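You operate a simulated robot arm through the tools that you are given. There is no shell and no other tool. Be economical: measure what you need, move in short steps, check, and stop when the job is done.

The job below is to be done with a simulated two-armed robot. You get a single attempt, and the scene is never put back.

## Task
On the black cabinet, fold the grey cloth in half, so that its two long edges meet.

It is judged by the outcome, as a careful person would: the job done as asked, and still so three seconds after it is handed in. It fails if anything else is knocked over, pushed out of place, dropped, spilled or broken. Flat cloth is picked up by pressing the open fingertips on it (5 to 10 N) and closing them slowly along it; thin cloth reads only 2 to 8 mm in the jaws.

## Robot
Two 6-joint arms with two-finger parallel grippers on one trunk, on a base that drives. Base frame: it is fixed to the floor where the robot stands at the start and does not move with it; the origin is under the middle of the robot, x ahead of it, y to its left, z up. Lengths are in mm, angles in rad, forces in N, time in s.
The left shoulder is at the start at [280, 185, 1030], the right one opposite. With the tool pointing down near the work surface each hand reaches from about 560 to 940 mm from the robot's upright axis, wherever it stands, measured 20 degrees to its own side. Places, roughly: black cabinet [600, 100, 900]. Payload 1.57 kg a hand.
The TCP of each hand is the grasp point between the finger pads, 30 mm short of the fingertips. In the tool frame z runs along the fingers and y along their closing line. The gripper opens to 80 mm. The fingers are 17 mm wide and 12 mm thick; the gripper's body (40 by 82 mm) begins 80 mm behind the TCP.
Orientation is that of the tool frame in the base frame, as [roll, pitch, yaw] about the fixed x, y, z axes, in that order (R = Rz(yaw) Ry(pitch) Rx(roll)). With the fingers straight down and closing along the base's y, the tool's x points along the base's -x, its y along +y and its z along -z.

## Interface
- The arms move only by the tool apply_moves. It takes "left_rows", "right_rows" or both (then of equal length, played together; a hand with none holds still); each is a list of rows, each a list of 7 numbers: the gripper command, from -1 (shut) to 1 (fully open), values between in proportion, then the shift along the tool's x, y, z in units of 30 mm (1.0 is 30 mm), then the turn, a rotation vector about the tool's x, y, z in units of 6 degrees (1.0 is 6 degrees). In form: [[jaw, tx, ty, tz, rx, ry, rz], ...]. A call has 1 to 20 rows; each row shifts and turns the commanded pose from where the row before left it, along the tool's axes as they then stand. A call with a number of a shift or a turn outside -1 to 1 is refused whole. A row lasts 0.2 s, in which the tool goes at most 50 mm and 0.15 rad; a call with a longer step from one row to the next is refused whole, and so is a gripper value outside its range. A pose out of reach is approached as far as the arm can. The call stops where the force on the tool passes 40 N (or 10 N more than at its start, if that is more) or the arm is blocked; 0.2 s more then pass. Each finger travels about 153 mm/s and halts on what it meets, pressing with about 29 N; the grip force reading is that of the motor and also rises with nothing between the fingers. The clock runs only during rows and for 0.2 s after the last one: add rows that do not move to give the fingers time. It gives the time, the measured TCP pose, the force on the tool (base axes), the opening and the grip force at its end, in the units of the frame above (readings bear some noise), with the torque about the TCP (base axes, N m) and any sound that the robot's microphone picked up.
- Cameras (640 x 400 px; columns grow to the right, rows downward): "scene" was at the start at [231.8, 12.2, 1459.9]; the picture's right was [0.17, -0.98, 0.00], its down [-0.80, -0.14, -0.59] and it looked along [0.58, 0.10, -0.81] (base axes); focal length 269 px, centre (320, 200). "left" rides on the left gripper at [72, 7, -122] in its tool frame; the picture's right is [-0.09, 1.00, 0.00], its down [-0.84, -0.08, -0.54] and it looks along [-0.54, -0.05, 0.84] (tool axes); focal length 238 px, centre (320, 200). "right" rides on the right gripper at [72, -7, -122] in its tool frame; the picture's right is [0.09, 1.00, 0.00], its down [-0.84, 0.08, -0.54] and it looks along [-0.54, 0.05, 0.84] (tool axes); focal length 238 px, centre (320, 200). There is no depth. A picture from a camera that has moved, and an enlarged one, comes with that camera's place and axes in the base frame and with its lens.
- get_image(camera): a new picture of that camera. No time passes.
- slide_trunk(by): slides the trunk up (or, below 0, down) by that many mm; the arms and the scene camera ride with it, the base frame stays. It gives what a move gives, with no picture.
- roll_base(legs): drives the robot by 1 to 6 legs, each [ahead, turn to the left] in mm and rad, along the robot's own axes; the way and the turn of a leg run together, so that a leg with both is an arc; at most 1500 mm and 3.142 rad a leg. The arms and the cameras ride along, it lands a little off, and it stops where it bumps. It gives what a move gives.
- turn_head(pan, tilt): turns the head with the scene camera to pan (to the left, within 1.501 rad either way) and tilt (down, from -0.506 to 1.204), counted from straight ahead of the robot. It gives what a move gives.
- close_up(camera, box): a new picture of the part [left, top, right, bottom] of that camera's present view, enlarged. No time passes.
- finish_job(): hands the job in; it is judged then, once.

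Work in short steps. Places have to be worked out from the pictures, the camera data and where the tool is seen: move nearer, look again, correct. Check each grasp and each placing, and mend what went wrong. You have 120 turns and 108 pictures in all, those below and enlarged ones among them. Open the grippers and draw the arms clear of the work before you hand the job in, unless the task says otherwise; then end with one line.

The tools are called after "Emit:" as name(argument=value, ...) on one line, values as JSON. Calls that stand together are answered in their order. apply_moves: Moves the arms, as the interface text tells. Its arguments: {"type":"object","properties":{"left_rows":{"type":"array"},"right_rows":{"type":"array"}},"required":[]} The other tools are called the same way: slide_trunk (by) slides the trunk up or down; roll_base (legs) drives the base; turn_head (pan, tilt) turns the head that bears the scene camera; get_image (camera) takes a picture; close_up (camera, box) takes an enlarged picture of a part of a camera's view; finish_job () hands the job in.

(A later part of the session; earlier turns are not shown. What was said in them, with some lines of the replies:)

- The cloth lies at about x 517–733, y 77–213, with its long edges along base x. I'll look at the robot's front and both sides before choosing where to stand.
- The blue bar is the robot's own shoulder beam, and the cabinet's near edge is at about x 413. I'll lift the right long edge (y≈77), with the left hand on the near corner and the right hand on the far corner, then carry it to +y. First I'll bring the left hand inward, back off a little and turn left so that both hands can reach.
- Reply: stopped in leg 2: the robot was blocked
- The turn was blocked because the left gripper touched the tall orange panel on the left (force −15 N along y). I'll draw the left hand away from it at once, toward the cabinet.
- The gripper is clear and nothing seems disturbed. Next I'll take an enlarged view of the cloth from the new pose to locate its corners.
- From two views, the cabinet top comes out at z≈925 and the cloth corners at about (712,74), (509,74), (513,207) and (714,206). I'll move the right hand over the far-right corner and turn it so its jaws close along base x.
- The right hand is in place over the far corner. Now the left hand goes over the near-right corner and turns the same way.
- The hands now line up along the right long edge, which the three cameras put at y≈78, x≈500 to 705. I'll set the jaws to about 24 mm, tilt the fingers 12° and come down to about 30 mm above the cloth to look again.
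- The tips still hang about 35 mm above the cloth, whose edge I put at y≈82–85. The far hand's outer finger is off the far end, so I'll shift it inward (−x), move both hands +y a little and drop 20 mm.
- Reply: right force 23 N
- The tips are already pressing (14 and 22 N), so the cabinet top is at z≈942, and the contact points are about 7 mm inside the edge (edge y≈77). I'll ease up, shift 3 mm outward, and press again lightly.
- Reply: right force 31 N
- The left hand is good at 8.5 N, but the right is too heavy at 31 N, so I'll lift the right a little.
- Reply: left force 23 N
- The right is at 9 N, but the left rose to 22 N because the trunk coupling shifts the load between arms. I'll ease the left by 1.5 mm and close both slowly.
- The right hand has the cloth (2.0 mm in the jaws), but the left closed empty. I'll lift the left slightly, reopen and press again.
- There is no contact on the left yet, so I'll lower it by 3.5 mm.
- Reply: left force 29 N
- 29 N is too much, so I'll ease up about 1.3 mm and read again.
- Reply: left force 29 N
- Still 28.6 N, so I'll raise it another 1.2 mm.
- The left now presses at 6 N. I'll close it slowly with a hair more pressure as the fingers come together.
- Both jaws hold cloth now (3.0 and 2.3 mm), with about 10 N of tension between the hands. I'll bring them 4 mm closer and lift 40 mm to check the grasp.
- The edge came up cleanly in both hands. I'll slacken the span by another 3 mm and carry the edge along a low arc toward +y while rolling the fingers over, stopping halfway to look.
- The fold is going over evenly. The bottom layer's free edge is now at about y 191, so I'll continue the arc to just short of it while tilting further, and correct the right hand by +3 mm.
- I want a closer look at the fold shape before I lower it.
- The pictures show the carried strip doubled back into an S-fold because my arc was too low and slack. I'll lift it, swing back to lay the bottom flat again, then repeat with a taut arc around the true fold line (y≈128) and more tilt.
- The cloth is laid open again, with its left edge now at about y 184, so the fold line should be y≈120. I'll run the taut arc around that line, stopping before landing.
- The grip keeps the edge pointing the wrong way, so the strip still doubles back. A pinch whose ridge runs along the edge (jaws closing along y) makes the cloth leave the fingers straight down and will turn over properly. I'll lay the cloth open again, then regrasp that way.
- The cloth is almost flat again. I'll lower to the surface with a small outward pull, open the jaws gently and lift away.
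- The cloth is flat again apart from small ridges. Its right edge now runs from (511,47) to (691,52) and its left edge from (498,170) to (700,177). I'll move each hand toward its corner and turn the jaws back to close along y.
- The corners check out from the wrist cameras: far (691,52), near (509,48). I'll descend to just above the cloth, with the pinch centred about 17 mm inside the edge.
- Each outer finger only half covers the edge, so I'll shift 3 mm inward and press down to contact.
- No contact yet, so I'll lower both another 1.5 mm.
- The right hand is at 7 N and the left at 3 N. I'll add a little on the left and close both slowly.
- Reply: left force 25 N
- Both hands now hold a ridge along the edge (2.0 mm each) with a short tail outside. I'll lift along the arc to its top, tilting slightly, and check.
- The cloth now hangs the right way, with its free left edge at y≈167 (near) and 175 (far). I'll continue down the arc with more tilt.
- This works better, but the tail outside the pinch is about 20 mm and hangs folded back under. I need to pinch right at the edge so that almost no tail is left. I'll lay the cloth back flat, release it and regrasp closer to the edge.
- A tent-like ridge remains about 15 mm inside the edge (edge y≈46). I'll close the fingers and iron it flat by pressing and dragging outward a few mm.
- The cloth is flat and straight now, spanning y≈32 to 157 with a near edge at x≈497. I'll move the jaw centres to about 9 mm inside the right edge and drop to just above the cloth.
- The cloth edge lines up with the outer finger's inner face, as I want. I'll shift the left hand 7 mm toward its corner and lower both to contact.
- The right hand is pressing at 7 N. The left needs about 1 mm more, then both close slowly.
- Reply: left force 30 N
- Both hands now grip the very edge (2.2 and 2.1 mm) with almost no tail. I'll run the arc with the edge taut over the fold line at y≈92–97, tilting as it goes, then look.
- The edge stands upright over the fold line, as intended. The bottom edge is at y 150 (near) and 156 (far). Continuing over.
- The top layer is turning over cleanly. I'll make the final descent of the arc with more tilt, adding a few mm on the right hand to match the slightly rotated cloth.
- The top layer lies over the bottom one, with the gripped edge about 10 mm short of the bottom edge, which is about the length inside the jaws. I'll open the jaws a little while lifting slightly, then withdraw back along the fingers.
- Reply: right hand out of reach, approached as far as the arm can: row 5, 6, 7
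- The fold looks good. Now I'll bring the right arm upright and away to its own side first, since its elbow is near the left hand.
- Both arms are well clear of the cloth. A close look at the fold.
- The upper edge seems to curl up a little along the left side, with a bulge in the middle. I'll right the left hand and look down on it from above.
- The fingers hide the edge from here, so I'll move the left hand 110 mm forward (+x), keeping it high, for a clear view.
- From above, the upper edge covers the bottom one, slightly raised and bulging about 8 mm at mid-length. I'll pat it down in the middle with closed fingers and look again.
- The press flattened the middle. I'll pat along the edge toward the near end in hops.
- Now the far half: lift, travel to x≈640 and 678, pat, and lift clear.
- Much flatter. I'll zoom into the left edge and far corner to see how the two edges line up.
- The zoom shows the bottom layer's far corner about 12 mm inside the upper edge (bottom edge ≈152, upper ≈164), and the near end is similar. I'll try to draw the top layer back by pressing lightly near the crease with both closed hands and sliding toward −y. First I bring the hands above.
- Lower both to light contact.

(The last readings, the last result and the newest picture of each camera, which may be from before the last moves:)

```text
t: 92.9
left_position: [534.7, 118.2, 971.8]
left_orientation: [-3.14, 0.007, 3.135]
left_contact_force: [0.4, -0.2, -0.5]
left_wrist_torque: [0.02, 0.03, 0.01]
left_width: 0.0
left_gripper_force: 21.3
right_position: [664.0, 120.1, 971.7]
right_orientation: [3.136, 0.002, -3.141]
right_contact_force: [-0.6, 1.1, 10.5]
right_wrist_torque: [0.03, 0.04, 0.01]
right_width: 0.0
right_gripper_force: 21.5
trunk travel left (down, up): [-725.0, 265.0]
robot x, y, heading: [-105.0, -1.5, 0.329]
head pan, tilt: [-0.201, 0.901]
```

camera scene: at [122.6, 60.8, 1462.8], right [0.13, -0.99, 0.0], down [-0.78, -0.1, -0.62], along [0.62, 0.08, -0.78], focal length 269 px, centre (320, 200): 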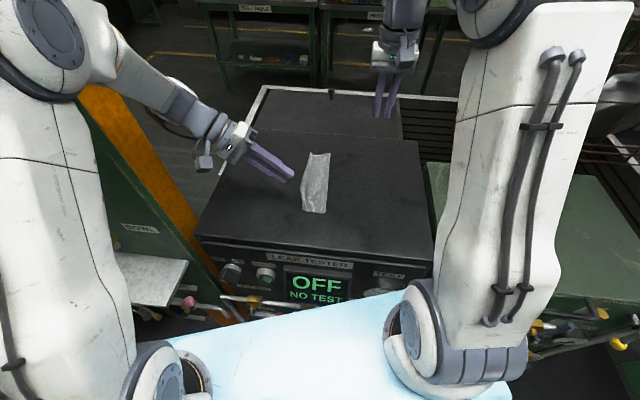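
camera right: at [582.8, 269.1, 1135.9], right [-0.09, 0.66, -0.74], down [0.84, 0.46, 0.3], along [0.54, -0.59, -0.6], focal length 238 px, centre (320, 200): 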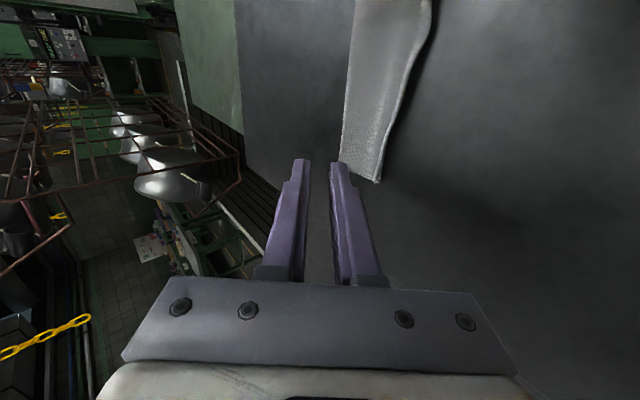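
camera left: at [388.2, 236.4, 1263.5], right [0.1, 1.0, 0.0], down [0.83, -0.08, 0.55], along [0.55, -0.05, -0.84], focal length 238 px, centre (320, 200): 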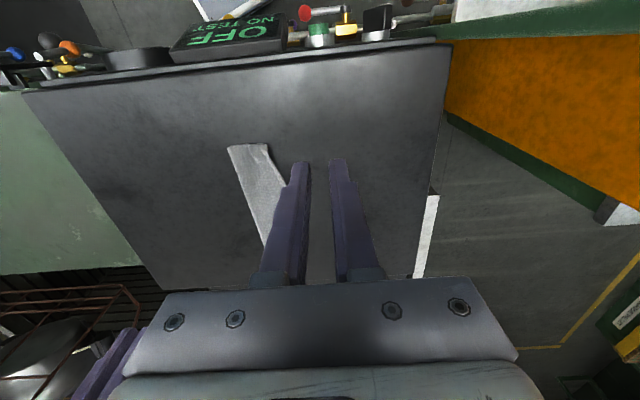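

Emit:
apply_moves(left_rows=[[-1, 0, 0, 0.05, 0, 0, 0], [-1, 0, 0, 0, 0, 0, 0], [-1, 0, -0.09, 0, 0, 0, 0], [-1, 0, -0.09, 0, 0, 0, 0], [-1, 0, -0.09, 0, 0, 0, 0], [-1, 0, -0.09, 0, 0, 0, 0], [-1, 0, -0.09, 0, 0, 0, 0], [-1, 0, 0, 0, 0, 0, 0]], right_rows=[[-1, 0, 0, -0.015, 0, 0, 0], [-1, 0, 0, 0, 0, 0, 0], [-1, 0, -0.09, 0, 0, 0, 0], [-1, 0, -0.09, 0, 0, 0, 0], [-1, 0, -0.09, 0, 0, 0, 0], [-1, 0, -0.09, 0, 0, 0, 0], [-1, 0, -0.09, 0, 0, 0, 0], [-1, 0, 0, 0, 0, 0, 0]])

Emit:
close_up(camera="scene", box=[276, 140, 356, 220])

```text
t: 94.7
left_position: [535.6, 104.3, 971.4]
left_orientation: [-3.14, 0.009, 3.136]
left_contact_force: [0.7, 4.6, 22.7]
left_wrist_torque: [0.13, 0.0, -0.01]
left_width: 0.0
left_gripper_force: 21.3
right_position: [663.0, 105.1, 971.1]
right_orientation: [3.14, 0.003, 3.141]
right_contact_force: [-0.1, 1.8, 8.8]
right_wrist_torque: [0.03, 0.0, 0.05]
right_width: 0.1
right_gripper_force: 20.9
trunk travel left (down, up): [-725.0, 265.0]
robot x, y, heading: [-101.5, -3.3, 0.326]
head pan, tilt: [-0.201, 0.901]
```

```text
5.00 times, centred on (316, 180) of scene
camera zoom: at [121.4, 60.7, 1463.1], right [0.13, -0.99, 0.0], down [-0.78, -0.1, -0.62], along [0.62, 0.08, -0.78], focal length 1347 px, centre (340, 300)
```

zoom: 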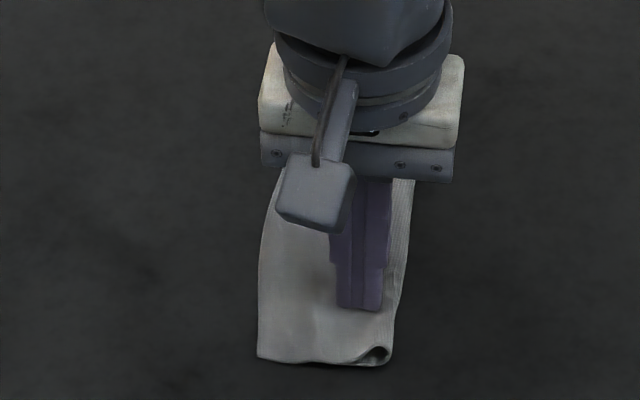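

Emit:
apply_moves(left_rows=[[-1, 0, 0, -0.5, 0, 0, 0], [-1, 0, 0, -1, 0, 0, 0], [-1, 0, 0.5, -1, 0, 0, 0], [-1, 0, 1, -1, 0, 0, 0], [-1, 0.3, 1, -1, 0, 0, 0], [-1, 0.3, 1, 0, 0, 0, 0], [-1, 0, 1, 0, 0, 0, 0]], right_rows=[[-1, 0, 0, -0.5, 0, 0, 0], [-1, 0, 0, -1, 0, 0, 0], [-1, 0, -0.5, -1, 0, 0, 0], [-1, 0, -1, -1, 0, 0, 0], [-1, 0, -1, -1, 0, 0, 0], [-1, 0, -1, 0, 0, 0, 0], [-1, 0, 0, 0, 0, 0, 0]])

Emit:
close_up(camera="scene", box=[276, 140, 356, 220])

Emit:
close_up(camera="scene", box=[304, 146, 346, 174])

```text
t: 96.3
left_position: [516.5, 240.0, 1105.1]
left_orientation: [-3.139, 0.006, 3.136]
left_contact_force: [-0.6, -0.6, -1.0]
left_wrist_torque: [0.03, -0.01, 0.01]
left_width: 0.0
left_gripper_force: 20.8
right_position: [664.8, 0.8, 1106.2]
right_orientation: [3.138, 0.001, -3.141]
right_contact_force: [-0.2, -1.4, 1.3]
right_wrist_torque: [0.01, 0.03, 0.02]
right_width: 0.0
right_gripper_force: 21.1
trunk travel left (down, up): [-725.0, 265.0]
robot x, y, heading: [-105.2, -2.1, 0.327]
head pan, tilt: [-0.201, 0.901]
```

```text
5.00 times, centred on (316, 180) of scene
camera zoom: at [122.5, 60.3, 1462.8], right [0.13, -0.99, 0.0], down [-0.78, -0.1, -0.62], along [0.62, 0.08, -0.78], focal length 1347 px, centre (340, 300)
```

zoom: 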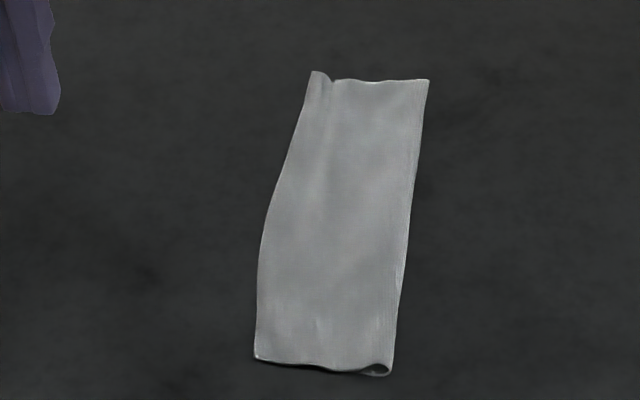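

```text
14.29 times, centred on (325, 160) of scene
camera zoom: at [122.5, 60.3, 1462.8], right [0.13, -0.99, 0.0], down [-0.78, -0.1, -0.62], along [0.62, 0.08, -0.78], focal length 3848 px, centre (249, 771)
```

zoom: 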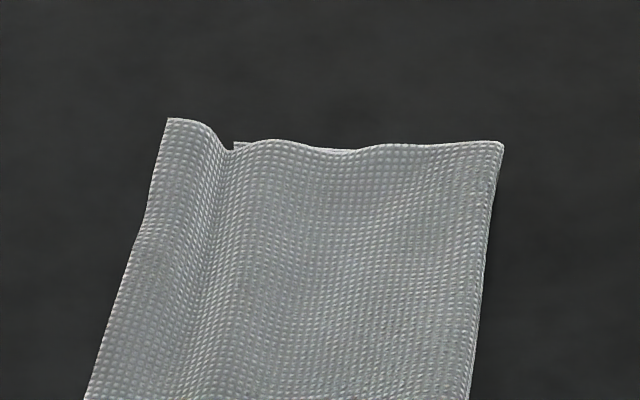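

Both layers moved together, so nothing was lost, and the crease is neater, but the upper edge still overhangs by about 13 mm. I'll regrasp just the overhanging upper edge (y≈150) at both ends with a small opening and re-lay it shorter. Hands go above it first.

Emit:
apply_moves(left_rows=[[-0.65, 0.02, -0.78, 0, 0, 0, 0], [-0.65, 0.02, -0.78, 0, 0, 0, 0], [-0.65, 0.02, -0.78, 0, 0, 0, 0], [-0.65, 0.02, -0.78, 0, 0, 0, 0], [-0.65, 0, 0, 0, 0, 0, 0], [-0.65, 0, 0, 1, 0, 0, 0], [-0.65, 0, 0, 1, 0, 0, 0], [-0.65, 0, 0, 1, 0, 0, 0], [-0.65, 0, 0, 1, 0, 0, 0], [-0.65, 0, 0, 0.15, 0, 0, 0]], right_rows=[[-0.65, -0.08, 0.967, 0, 0, 0, 0], [-0.65, -0.08, 0.967, 0, 0, 0, 0], [-0.65, -0.08, 0.967, 0, 0, 0, 0], [-0.65, -0.08, 0.967, 0, 0, 0, 0], [-0.65, -0.08, 0.967, 0, 0, 0, 0], [-0.65, 0, 0, 1, 0, 0, 0], [-0.65, 0, 0, 1, 0, 0, 0], [-0.65, 0, 0, 1, 0, 0, 0], [-0.65, 0, 0, 1, 0, 0, 0], [-0.65, 0, 0, 0.15, 0, 0, 0]])

Emit:
close_up(camera="left", box=[200, 90, 440, 240])

Emit:
close_up(camera="right", box=[200, 90, 440, 240])

```text
t: 98.5
left_position: [516.1, 145.9, 981.3]
left_orientation: [-3.14, 0.007, 3.136]
left_contact_force: [0.1, -0.2, 0.7]
left_wrist_torque: [0.01, 0.01, 0.04]
left_width: 14.0
left_gripper_force: 0.0
right_position: [674.9, 145.4, 980.7]
right_orientation: [3.138, 0.0, -3.141]
right_contact_force: [-0.3, 0.0, 0.4]
right_wrist_torque: [0.02, 0.02, -0.01]
right_width: 13.8
right_gripper_force: 0.1
trunk travel left (down, up): [-725.0, 265.0]
robot x, y, heading: [-104.5, 0.9, 0.328]
head pan, tilt: [-0.201, 0.901]
```

```text
2.67 times, centred on (320, 165) of left
camera zoom: at [443.3, 153.8, 1101.4], right [0.1, 1.0, 0.0], down [0.83, -0.08, 0.55], along [0.55, -0.05, -0.84], focal length 636 px, centre (320, 293)
```

zoom: 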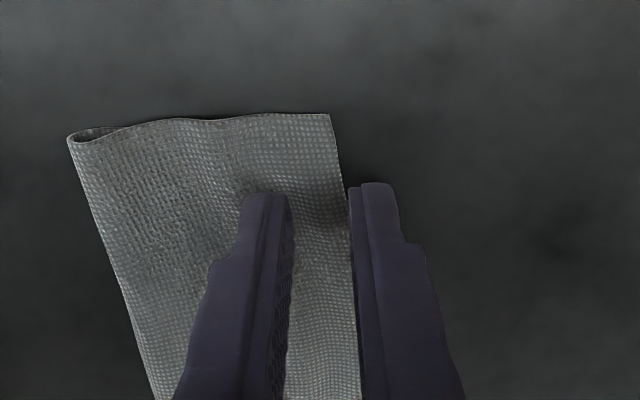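

```text
2.67 times, centred on (320, 165) of right
camera zoom: at [604.2, 137.6, 1102.3], right [-0.09, 1.0, 0.0], down [0.84, 0.08, 0.54], along [0.54, 0.05, -0.84], focal length 636 px, centre (320, 293)
```

zoom: 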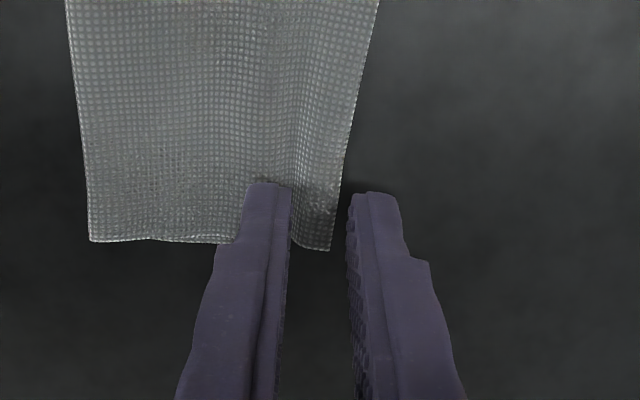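

The jaws frame the overhanging edge well. I'll shift the right hand 2 mm inward and press to contact.

Emit:
apply_moves(left_rows=[[-0.65, 0, 0, 0.15, 0, 0, 0], [-0.65, 0, 0, 0.17, 0, 0, 0], [-0.65, 0, 0, 0.03, 0, 0, 0], [-0.65, 0, 0, 0, 0, 0, 0]], right_rows=[[-0.65, 0.1, -0.07, 0.15, 0, 0, 0], [-0.65, 0, 0, 0.17, 0, 0, 0], [-0.65, 0, 0, 0, 0, 0, 0], [-0.65, 0, 0, 0, 0, 0, 0]])

```text
t: 99.5
left_position: [514.5, 145.9, 971.7]
left_orientation: [-3.139, 0.009, 3.137]
left_contact_force: [-2.7, 0.0, 19.6]
left_wrist_torque: [-0.29, 0.14, -0.04]
left_width: 13.8
left_gripper_force: 0.0
right_position: [672.2, 143.5, 973.7]
right_orientation: [3.137, -0.001, -3.142]
right_contact_force: [0.4, 0.3, 0.9]
right_wrist_torque: [0.01, -0.01, 0.01]
right_width: 13.8
right_gripper_force: 0.1
trunk travel left (down, up): [-725.0, 265.0]
robot x, y, heading: [-103.3, -0.1, 0.332]
head pan, tilt: [-0.201, 0.901]
```

Emit:
apply_moves(left_rows=[[-0.65, 0, 0, -0.025, 0, 0, 0], [-0.65, 0, 0, 0, 0, 0, 0], [-0.65, 0, 0, 0, 0, 0, 0]], right_rows=[[-0.65, 0, 0, 0.06, 0, 0, 0], [-0.65, 0, 0, 0, 0, 0, 0], [-0.65, 0, 0, 0, 0, 0, 0]])

```text
t: 100.3
left_position: [515.7, 144.9, 972.2]
left_orientation: [-3.14, 0.01, 3.136]
left_contact_force: [1.8, 0.5, 13.9]
left_wrist_torque: [-0.17, -0.01, 0.03]
left_width: 14.0
left_gripper_force: 0.0
right_position: [672.7, 143.5, 972.6]
right_orientation: [3.136, 0.003, -3.141]
right_contact_force: [-3.3, -1.6, 18.0]
right_wrist_torque: [-0.26, -0.02, -0.06]
right_width: 14.6
right_gripper_force: 0.0
trunk travel left (down, up): [-725.0, 265.0]
robot x, y, heading: [-103.5, 1.1, 0.326]
head pan, tilt: [-0.201, 0.901]
```

Emit:
apply_moves(left_rows=[[-0.65, 0, 0, -0.01, 0, 0, 0], [-0.7, 0, 0, 0, 0, 0, 0], [-0.75, 0, 0, 0, 0, 0, 0], [-0.8, 0, 0, 0, 0, 0, 0], [-0.85, 0, 0, 0, 0, 0, 0], [-0.9, 0, 0, 0, 0, 0, 0], [-0.95, 0, 0, 0, 0, 0, 0], [-1, 0, 0, 0, 0, 0, 0], [-1, 0, 0, 0, 0, 0, 0]], right_rows=[[-0.65, 0, 0, -0.015, 0, 0, 0], [-0.7, 0, 0, 0, 0, 0, 0], [-0.75, 0, 0, 0, 0, 0, 0], [-0.8, 0, 0, 0, 0, 0, 0], [-0.85, 0, 0, 0, 0, 0, 0], [-0.9, 0, 0, 0, 0, 0, 0], [-0.95, 0, 0, 0, 0, 0, 0], [-1, 0, 0, 0, 0, 0, 0], [-1, 0, 0, 0, 0, 0, 0]])

Emit:
close_up(camera="left", box=[200, 90, 440, 240])

Emit:
close_up(camera="right", box=[200, 90, 440, 240])

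```text
t: 102.3
left_position: [514.7, 146.9, 972.2]
left_orientation: [-3.139, 0.006, 3.135]
left_contact_force: [-0.2, -0.2, 8.3]
left_wrist_torque: [-0.03, 0.05, -0.01]
left_width: 0.4
left_gripper_force: 21.6
right_position: [673.1, 143.1, 971.4]
right_orientation: [3.137, 0.001, -3.142]
right_contact_force: [1.3, -3.0, 24.3]
right_wrist_torque: [-0.24, -0.08, 0.03]
right_width: 2.1
right_gripper_force: 23.5
trunk travel left (down, up): [-725.0, 265.0]
robot x, y, heading: [-104.2, -0.1, 0.329]
head pan, tilt: [-0.201, 0.901]
```

```text
2.67 times, centred on (320, 165) of left
camera zoom: at [442.7, 154.3, 1092.5], right [0.1, 1.0, 0.0], down [0.83, -0.08, 0.55], along [0.55, -0.05, -0.84], focal length 636 px, centre (320, 293)
```

zoom: 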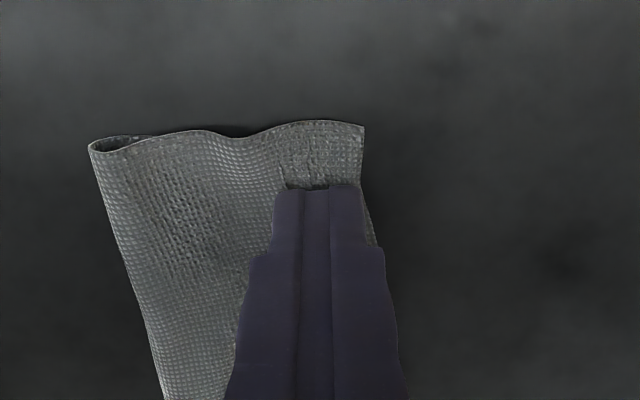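

```text
2.67 times, centred on (320, 165) of right
camera zoom: at [600.8, 135.0, 1093.0], right [-0.09, 1.0, 0.0], down [0.84, 0.08, 0.54], along [0.54, 0.05, -0.84], focal length 636 px, centre (320, 293)
```

zoom: 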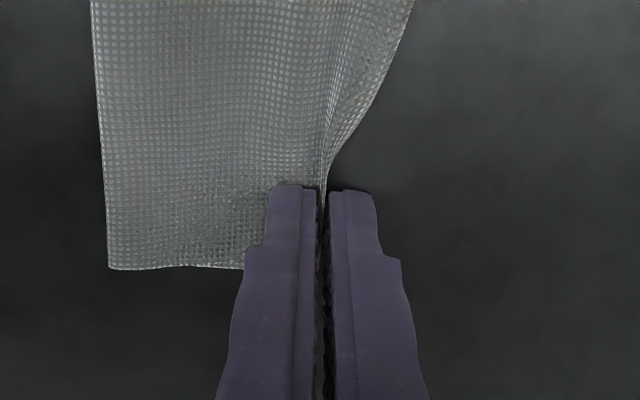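

The right hand gripped the upper edge cleanly (2.1 mm). The left slipped over, and its edge is now about 11 mm outside the fingers. I'll retry the left 5 mm further out.

Emit:
apply_moves(left_rows=[[-1, 0, 0, -0.25, 0, 0, 0], [-0.65, 0, 0.17, 0, 0, 0, 0], [-0.65, 0, 0, 0, 0, 0, 0], [-0.65, 0, 0, 0.25, 0, 0, 0], [-0.65, 0, 0, 0.01, 0, 0, 0], [-0.65, 0, 0, 0, 0, 0, 0]])

Emit:
close_up(camera="left", box=[200, 90, 440, 240])

```text
t: 103.7
left_position: [514.3, 151.2, 973.4]
left_orientation: [-3.139, 0.008, 3.138]
left_contact_force: [-2.3, 1.5, 13.0]
left_wrist_torque: [-0.14, 0.12, 0.0]
left_width: 13.4
left_gripper_force: 0.0
right_position: [673.4, 143.7, 971.2]
right_orientation: [3.139, 0.002, 3.139]
right_contact_force: [3.3, -2.7, 21.9]
right_wrist_torque: [-0.27, -0.11, -0.02]
right_width: 1.9
right_gripper_force: 23.3
trunk travel left (down, up): [-725.0, 265.0]
robot x, y, heading: [-100.9, 0.8, 0.325]
head pan, tilt: [-0.201, 0.901]
```

```text
2.67 times, centred on (320, 165) of left
camera zoom: at [442.5, 159.2, 1092.3], right [0.1, 1.0, 0.0], down [0.83, -0.08, 0.55], along [0.55, -0.05, -0.84], focal length 636 px, centre (320, 293)
```

zoom: 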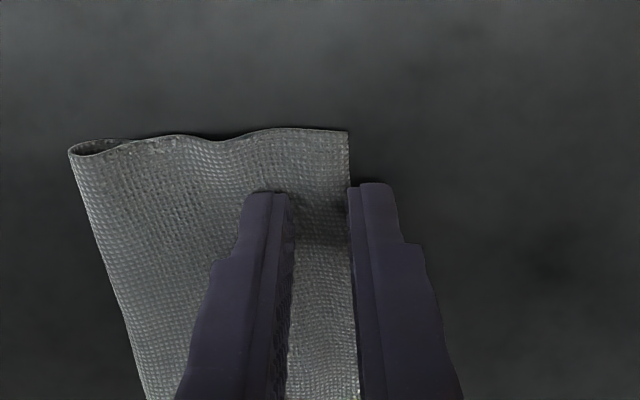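

Well framed at 13 N. Closing the left slowly while maintaining pressure.

Emit:
apply_moves(left_rows=[[-0.65, 0, 0, 0.015, 0, 0, 0], [-0.68, 0, 0, 0, 0, 0, 0], [-0.72, 0, 0, 0.005, 0, 0, 0], [-0.76, 0, 0, 0, 0, 0, 0], [-0.8, 0, 0, 0.005, 0, 0, 0], [-0.84, 0, 0, 0, 0, 0, 0], [-0.88, 0, 0, 0.005, 0, 0, 0], [-0.92, 0, 0, 0, 0, 0, 0], [-0.96, 0, 0, 0, 0, 0, 0], [-1, 0, 0, 0, 0, 0, 0], [-1, 0, 0, 0, 0, 0, 0]])

```text
t: 106.1
left_position: [515.0, 150.9, 971.1]
left_orientation: [-3.141, 0.01, 3.134]
left_contact_force: [1.5, -4.4, 32.2]
left_wrist_torque: [-0.35, 0.09, 0.06]
left_width: 1.8
left_gripper_force: 23.5
right_position: [671.5, 141.9, 972.2]
right_orientation: [3.136, 0.001, 3.141]
right_contact_force: [2.6, 0.2, 18.4]
right_wrist_torque: [-0.11, -0.15, 0.04]
right_width: 2.3
right_gripper_force: 23.8
trunk travel left (down, up): [-725.0, 265.0]
robot x, y, heading: [-106.3, 3.7, 0.329]
head pan, tilt: [-0.201, 0.901]
```

Both hands now hold the upper edge (1.8 and 2.3 mm). I'll lift it and swing it back past the crease to re-lay the bottom layer, then check.

Emit:
apply_moves(left_rows=[[-1, 0, -0.167, -0.333, 0, 0, 0], [-1, 0, -0.167, -0.333, 0, 0, 0], [-1, 0, -0.167, -0.333, 0, 0, 0], [-1, 0, -0.167, -0.333, 0, 0, 0], [-1, 0, -0.453, -0.033, 0, 0, 0], [-1, 0, -0.453, -0.033, 0, 0, 0], [-1, 0, -0.453, -0.033, 0, 0, 0], [-1, 0, -0.453, -0.033, 0, 0, 0], [-1, 0, -0.453, -0.033, 0, 0, 0], [-1, 0, 0, 0, 0, 0, 0]], right_rows=[[-1, 0, -0.167, -0.333, 0, 0, 0], [-1, 0, -0.167, -0.333, 0, 0, 0], [-1, 0, -0.167, -0.333, 0, 0, 0], [-1, 0, -0.167, -0.333, 0, 0, 0], [-1, 0, -0.407, -0.033, 0, 0, 0], [-1, 0, -0.407, -0.033, 0, 0, 0], [-1, 0, -0.407, -0.033, 0, 0, 0], [-1, 0, -0.407, -0.033, 0, 0, 0], [-1, 0, -0.407, -0.033, 0, 0, 0], [-1, 0, 0, 0, 0, 0, 0]])

Emit:
close_up(camera="scene", box=[270, 140, 366, 220])

```text
t: 108.3
left_position: [514.8, 61.9, 1015.1]
left_orientation: [-3.139, 0.008, 3.138]
left_contact_force: [0.2, -0.4, -0.1]
left_wrist_torque: [0.0, 0.0, 0.05]
left_width: 1.6
left_gripper_force: 23.6
right_position: [673.0, 61.3, 1014.5]
right_orientation: [3.137, 0.0, -3.141]
right_contact_force: [-0.5, 0.3, 0.1]
right_wrist_torque: [-0.04, 0.0, 0.0]
right_width: 2.2
right_gripper_force: 23.9
trunk travel left (down, up): [-725.0, 265.0]
robot x, y, heading: [-104.4, 1.6, 0.333]
head pan, tilt: [-0.201, 0.901]
```

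```text
5.00 times, centred on (318, 180) of scene
camera zoom: at [122.6, 60.4, 1462.8], right [0.13, -0.99, 0.0], down [-0.78, -0.1, -0.62], along [0.62, 0.08, -0.78], focal length 1347 px, centre (330, 300)
```

zoom: 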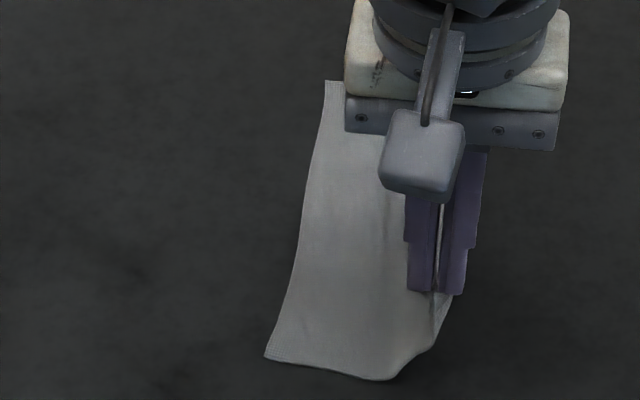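

The bottom layer is laid flat, with its free edge at y≈140 (near) and 136 (far). Now I'll run the arc again, ending about 15 mm shorter than last time relative to that edge.

Emit:
apply_moves(left_rows=[[-1, 0, 0.244, -0.023, 0.64, 0, 0], [-1, 0, 0.243, -0.04, 0.64, 0, 0], [-1, 0, 0.24, -0.056, 0.64, 0, 0], [-1, 0, 0.358, 0.072, 0.72, 0, 0], [-1, 0, 0.363, 0.045, 0.72, 0, 0], [-1, 0, 0.365, 0.018, 0.72, 0, 0], [-1, 0, 0.365, -0.01, 0.72, 0, 0], [-1, 0, 0.314, 0.095, 0.8, 0, 0], [-1, 0, 0.32, 0.068, 0.8, 0, 0], [-1, 0, 0.325, 0.041, 0.8, 0, 0], [-1, 0, 0, 0, 0, 0, 0]], right_rows=[[-1, 0, 0.206, -0.023, 0.64, 0, 0], [-1, 0, 0.205, -0.037, 0.64, 0, 0], [-1, 0, 0.203, -0.05, 0.64, 0, 0], [-1, 0, 0.358, 0.072, 0.72, 0, 0], [-1, 0, 0.363, 0.045, 0.72, 0, 0], [-1, 0, 0.365, 0.018, 0.72, 0, 0], [-1, 0, 0.365, -0.01, 0.72, 0, 0], [-1, 0, 0.314, 0.095, 0.8, 0, 0], [-1, 0, 0.32, 0.068, 0.8, 0, 0], [-1, 0, 0.325, 0.041, 0.8, 0, 0], [-1, 0, 0, 0, 0, 0, 0]])

Emit:
get_image(camera="left")

```text
t: 110.7
left_position: [515.3, 146.3, 978.4]
left_orientation: [-2.384, 0.008, 3.136]
left_contact_force: [0.6, 0.3, 0.7]
left_wrist_torque: [0.06, -0.01, 0.02]
left_width: 1.7
left_gripper_force: 23.5
right_position: [672.0, 140.9, 978.2]
right_orientation: [-2.391, -0.001, -3.14]
right_contact_force: [-0.1, 0.3, -0.3]
right_wrist_torque: [0.08, -0.02, 0.0]
right_width: 2.0
right_gripper_force: 24.0
trunk travel left (down, up): [-725.0, 265.0]
robot x, y, heading: [-103.4, -3.6, 0.326]
head pan, tilt: [-0.201, 0.901]
```

```text
8 pictures are left
camera left: at [444.6, 237.0, 1061.4], right [0.1, 0.72, -0.68], down [0.84, 0.31, 0.45], along [0.54, -0.62, -0.57], focal length 238 px, centre (320, 200)
```

left: 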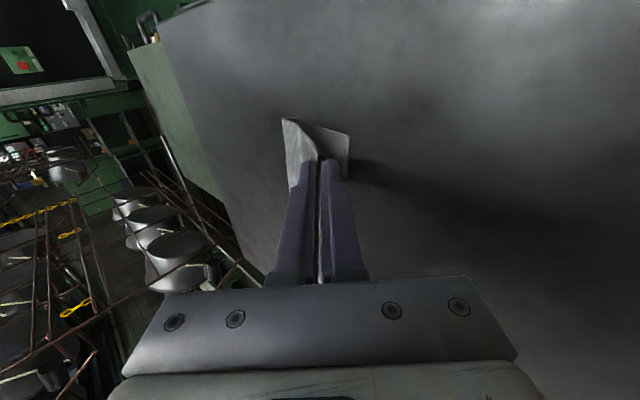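

The fold is in place. I'll lower 2 mm, open gently and withdraw as before; the right arm then goes back upright to its side.

Emit:
apply_moves(left_rows=[[-1, 0, 0.04, 0.04, 0, 0, 0], [-0.9, 0, -0.06, -0.05, 0, 0, 0], [-0.8, 0, -0.06, -0.05, 0, 0, 0], [-0.7, 0, -0.06, -0.05, 0, 0, 0], [-0.7, 0, 0, -0.3, 0, 0, 0], [-0.7, 0, 0, -0.6, 0, 0, 0], [-0.7, 0, -0.4, -0.8, 0, 0, 0], [-0.7, 0, -0.3, -0.6, 0, 0, 0]], right_rows=[[-1, 0, 0.04, 0.04, 0, 0, 0], [-0.9, 0, -0.06, -0.05, 0, 0, 0], [-0.8, 0, -0.06, -0.05, 0, 0, 0], [-0.7, 0, -0.06, -0.05, 0, 0, 0], [-0.7, 0, 0, -0.3, 0, 0, 0], [-0.7, 0, 0, -0.6, 0, 0, 0], [-0.7, 0, -0.4, -0.8, 0, 0, 0], [-0.7, 0, -0.3, -0.6, 0, 0, 0]])

Emit:
apply_moves(right_rows=[[-0.7, 0, -0.35, -0.2, -0.9, 0, 0], [-0.7, 0, -0.35, -0.2, -0.9, 0, 0], [-0.7, 0, -0.4, -0.2, -0.9, 0, 0], [-0.7, 0, -0.45, -0.2, -0.9, 0, 0], [-0.7, 0, -0.5, -0.2, -0.9, 0, 0], [-0.7, 0, -0.6, -0.2, -0.9, 0, 0], [-0.7, 0, -0.7, -0.2, -0.9, 0, 0], [-0.7, 0, -0.8, -0.2, -0.9, 0, 0], [-0.7, 0, -0.9, -0.2, 0, 0, 0], [-0.7, 0, -0.5, -0.2, 0, 0, 0]])

Emit:
close_up(camera="scene", box=[270, 140, 366, 220])

```text
t: 112.5
left_position: [515.8, 178.9, 1047.3]
left_orientation: [-2.385, 0.004, 3.137]
left_contact_force: [-1.4, -0.8, -0.7]
left_wrist_torque: [0.03, 0.01, -0.02]
left_width: 12.0
left_gripper_force: 0.1
right_position: [673.3, 173.2, 1050.0]
right_orientation: [-2.391, 0.001, -3.14]
right_contact_force: [-0.2, -0.3, 0.9]
right_wrist_torque: [0.0, -0.01, 0.02]
right_width: 12.3
right_gripper_force: 0.1
trunk travel left (down, up): [-725.0, 265.0]
robot x, y, heading: [-104.5, 0.8, 0.323]
head pan, tilt: [-0.201, 0.901]
```

```text
t: 114.7
left_position: [514.9, 180.3, 1049.2]
left_orientation: [-2.385, 0.007, 3.137]
left_contact_force: [-0.8, -0.4, -0.5]
left_wrist_torque: [-0.01, 0.02, 0.01]
left_width: 12.0
left_gripper_force: 0.0
right_position: [671.1, 36.5, 1144.6]
right_orientation: [3.138, 0.001, -3.141]
right_contact_force: [0.5, 0.5, 0.9]
right_wrist_torque: [-0.01, 0.01, 0.01]
right_width: 12.0
right_gripper_force: 0.0
trunk travel left (down, up): [-725.0, 265.0]
robot x, y, heading: [-102.6, 2.2, 0.323]
head pan, tilt: [-0.201, 0.901]
```

```text
5.00 times, centred on (318, 180) of scene
camera zoom: at [122.6, 60.6, 1462.8], right [0.13, -0.99, 0.0], down [-0.78, -0.1, -0.62], along [0.62, 0.08, -0.78], focal length 1347 px, centre (330, 300)
```

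zoom: 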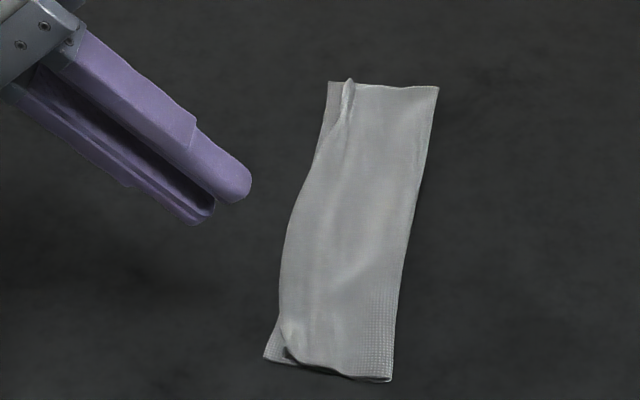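

Much better. The crease is flat, and the edges meet along the middle. At the two corners the upper edge is still curled up, leaving about 10 mm of the bottom showing. I'll right the left hand, then pat those corners down.

Emit:
apply_moves(left_rows=[[-1, 0, 0, -0.4, -0.9, 0, 0], [-1, 0, 0, -0.4, -0.9, 0, 0], [-1, 0, 0, -0.3, -0.9, 0, 0], [-1, 0, 0, -0.3, -0.9, 0, 0], [-1, 0, 0, -0.2, -0.9, 0, 0], [-1, 0, 0, 0, -0.9, 0, 0], [-1, 0, -0.2, 0, -0.9, 0, 0], [-1, 0, -0.2, 0, -0.92, 0, 0], [-1, 0, 0, 0, 0, 0, 0]])

```text
t: 116.7
left_position: [513.2, 193.3, 1090.9]
left_orientation: [3.141, 0.006, 3.137]
left_contact_force: [-0.7, -0.7, 0.0]
left_wrist_torque: [-0.01, 0.01, -0.02]
left_width: 0.0
left_gripper_force: 21.1
right_position: [671.4, 36.7, 1146.1]
right_orientation: [3.139, 0.0, 3.141]
right_contact_force: [-0.3, 0.0, -0.6]
right_wrist_torque: [0.01, 0.01, 0.01]
right_width: 12.1
right_gripper_force: 0.1
trunk travel left (down, up): [-725.0, 265.0]
robot x, y, heading: [-104.8, 2.4, 0.327]
head pan, tilt: [-0.201, 0.901]
```

Emit:
apply_moves(left_rows=[[-1, 0.04, -0.73, 0, 0, 0, 0], [-1, 0.04, -0.73, 0, 0, 0, 0], [-1, 0.04, -0.73, 0, 0, 0, 0], [-1, 0, 0, 0.95, 0, 0, 0], [-1, 0, 0, 0.95, 0, 0, 0], [-1, 0, 0, 0.95, 0, 0, 0], [-1, 0, 0, 0.8, 0, 0, 0], [-1, 0, 0, 0.2, 0, 0, 0], [-1, 0, 0, 0.1, 0, 0, 0], [-1, 0, 0, 0, 0, 0, 0]])

```text
t: 118.9
left_position: [511.9, 127.5, 973.0]
left_orientation: [3.142, 0.008, 3.136]
left_contact_force: [-0.5, 1.6, 6.7]
left_wrist_torque: [0.07, 0.07, -0.04]
left_width: 0.0
left_gripper_force: 21.1
right_position: [671.0, 36.6, 1147.7]
right_orientation: [3.139, 0.0, -3.141]
right_contact_force: [0.8, -0.4, -0.6]
right_wrist_torque: [0.02, 0.0, 0.01]
right_width: 12.2
right_gripper_force: 0.0
trunk travel left (down, up): [-725.0, 265.0]
robot x, y, heading: [-103.3, -3.1, 0.324]
head pan, tilt: [-0.201, 0.901]
```

The near corner is pressed (7 N). Hopping to the far corner, patting, then lifting away to look.

Emit:
apply_moves(left_rows=[[-1, 0, 0, -1, 0, 0, 0], [-1, -0.92, -0.02, 0, 0, 0, 0], [-1, -0.92, -0.02, 0, 0, 0, 0], [-1, -0.92, -0.02, 0, 0, 0, 0], [-1, -0.92, -0.02, 0, 0, 0, 0], [-1, -0.92, -0.02, 0, 0, 0, 0], [-1, -0.92, -0.02, 0, 0, 0, 0], [-1, 0, 0, 0.7, 0, 0, 0], [-1, 0, 0, 0.3, 0, 0, 0], [-1, 0, 0, 0.02, 0, 0, 0], [-1, 0, 0, -0.5, 0, 0, 0], [-1, 0, 0, -1, 0, 0, 0], [-1, 0, 0.5, -1, 0, 0, 0], [-1, 0, 1, -1, 0, 0, 0], [-1, 0, 1, -1, 0, 0, 0], [-1, 0.9, 0.8, 0, 0, 0, 0], [-1, 0.9, 0, 0, 0, 0, 0]])

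Emit:
close_up(camera="scene", box=[270, 140, 366, 220])

```text
t: 122.5
left_position: [623.9, 222.7, 1105.8]
left_orientation: [3.142, 0.007, 3.135]
left_contact_force: [1.0, 0.9, -0.3]
left_wrist_torque: [-0.01, 0.02, 0.04]
left_width: 0.0
left_gripper_force: 21.6
right_position: [671.6, 35.9, 1144.7]
right_orientation: [3.138, -0.001, 3.141]
right_contact_force: [0.1, 0.2, -1.0]
right_wrist_torque: [-0.01, 0.0, -0.01]
right_width: 12.2
right_gripper_force: 0.1
trunk travel left (down, up): [-725.0, 265.0]
robot x, y, heading: [-101.4, 1.6, 0.323]
head pan, tilt: [-0.201, 0.901]
```

```text
5.00 times, centred on (318, 180) of scene
camera zoom: at [122.8, 60.7, 1462.7], right [0.13, -0.99, 0.0], down [-0.78, -0.1, -0.62], along [0.62, 0.08, -0.78], focal length 1347 px, centre (330, 300)
```

zoom: 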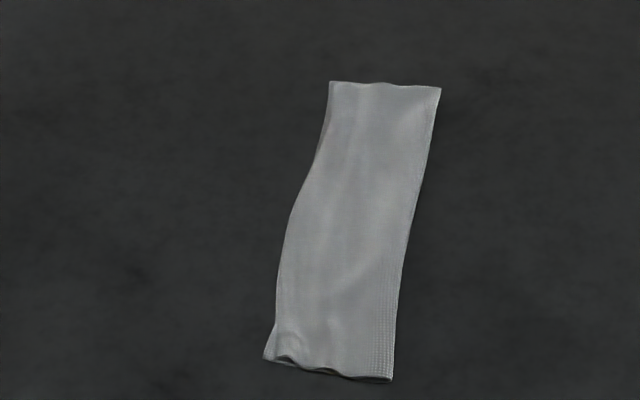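

Very close now. I'll check the near corner in detail.

Emit:
close_up(camera="scene", box=[298, 186, 340, 220])

```text
11.76 times, centred on (319, 203) of scene
camera zoom: at [122.8, 60.7, 1462.7], right [0.13, -0.99, 0.0], down [-0.78, -0.1, -0.62], along [0.62, 0.08, -0.78], focal length 3169 px, centre (332, 165)
```

zoom: 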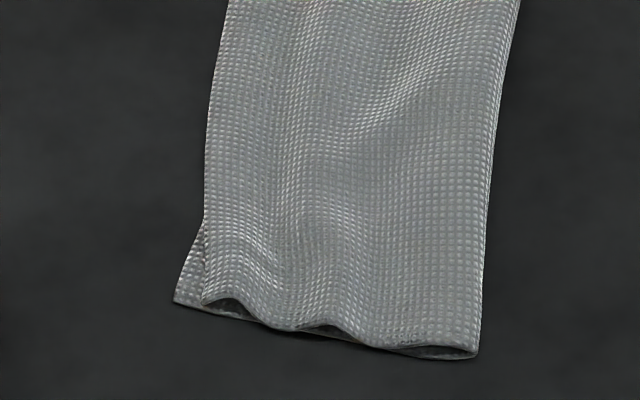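

Only about 6 mm of the bottom shows at the near corner, and the edges meet elsewhere. That is a good fold, so I'll open the grippers and draw both arms clear.

Emit:
apply_moves(left_rows=[[-0.5, 0, 0, -0.8, 0, 0, 0], [0, 0.8, 0, -0.8, 0, 0, 0], [0.5, 0.8, 0, -0.8, 0, 0, 0], [1, 0.8, 0.3, 0, 0, 0, 0], [1, 0.8, 0.3, 0, 0, 0, 0]], right_rows=[[-0.5, 0, -0.9, -0.3, 0, 0, 0], [0, 0, -0.9, -0.3, 0, 0, 0], [0.5, 0, -0.9, -0.3, 0, 0, 0], [1, 0, -0.9, 0, 0, 0, 0], [1, 0, -0.9, 0, 0, 0, 0]])

Emit:
get_image(camera="scene")

```text
t: 123.7
left_position: [523.9, 240.4, 1177.5]
left_orientation: [-3.141, 0.005, 3.137]
left_contact_force: [0.8, 0.5, -0.5]
left_wrist_torque: [0.0, 0.01, 0.02]
left_width: 79.9
left_gripper_force: 0.0
right_position: [673.3, -98.2, 1172.0]
right_orientation: [3.138, -0.001, -3.14]
right_contact_force: [-0.2, 0.1, -0.3]
right_wrist_torque: [-0.02, 0.04, 0.0]
right_width: 79.8
right_gripper_force: 0.0
trunk travel left (down, up): [-725.0, 265.0]
robot x, y, heading: [-98.4, 2.8, 0.327]
head pan, tilt: [-0.201, 0.901]
```

```text
4 pictures are left
camera scene: at [122.8, 60.6, 1462.8], right [0.13, -0.99, 0.0], down [-0.78, -0.1, -0.62], along [0.62, 0.08, -0.78], focal length 269 px, centre (320, 200)
```

scene: 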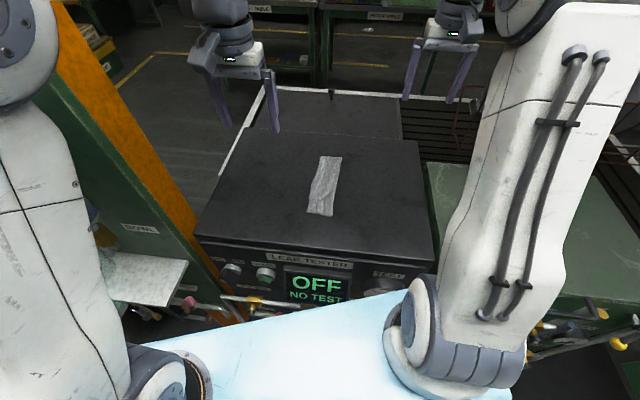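

The cloth lies folded on the cabinet, both grippers are open and clear, and everything else in view looks undisturbed. Handing in.

Emit:
finish_job()

```text
The job is handed in.
```

The grey cloth is folded in half lengthwise on the black cabinet; its long edges meet except at the near corner, where about 6 mm of the bottom layer shows.
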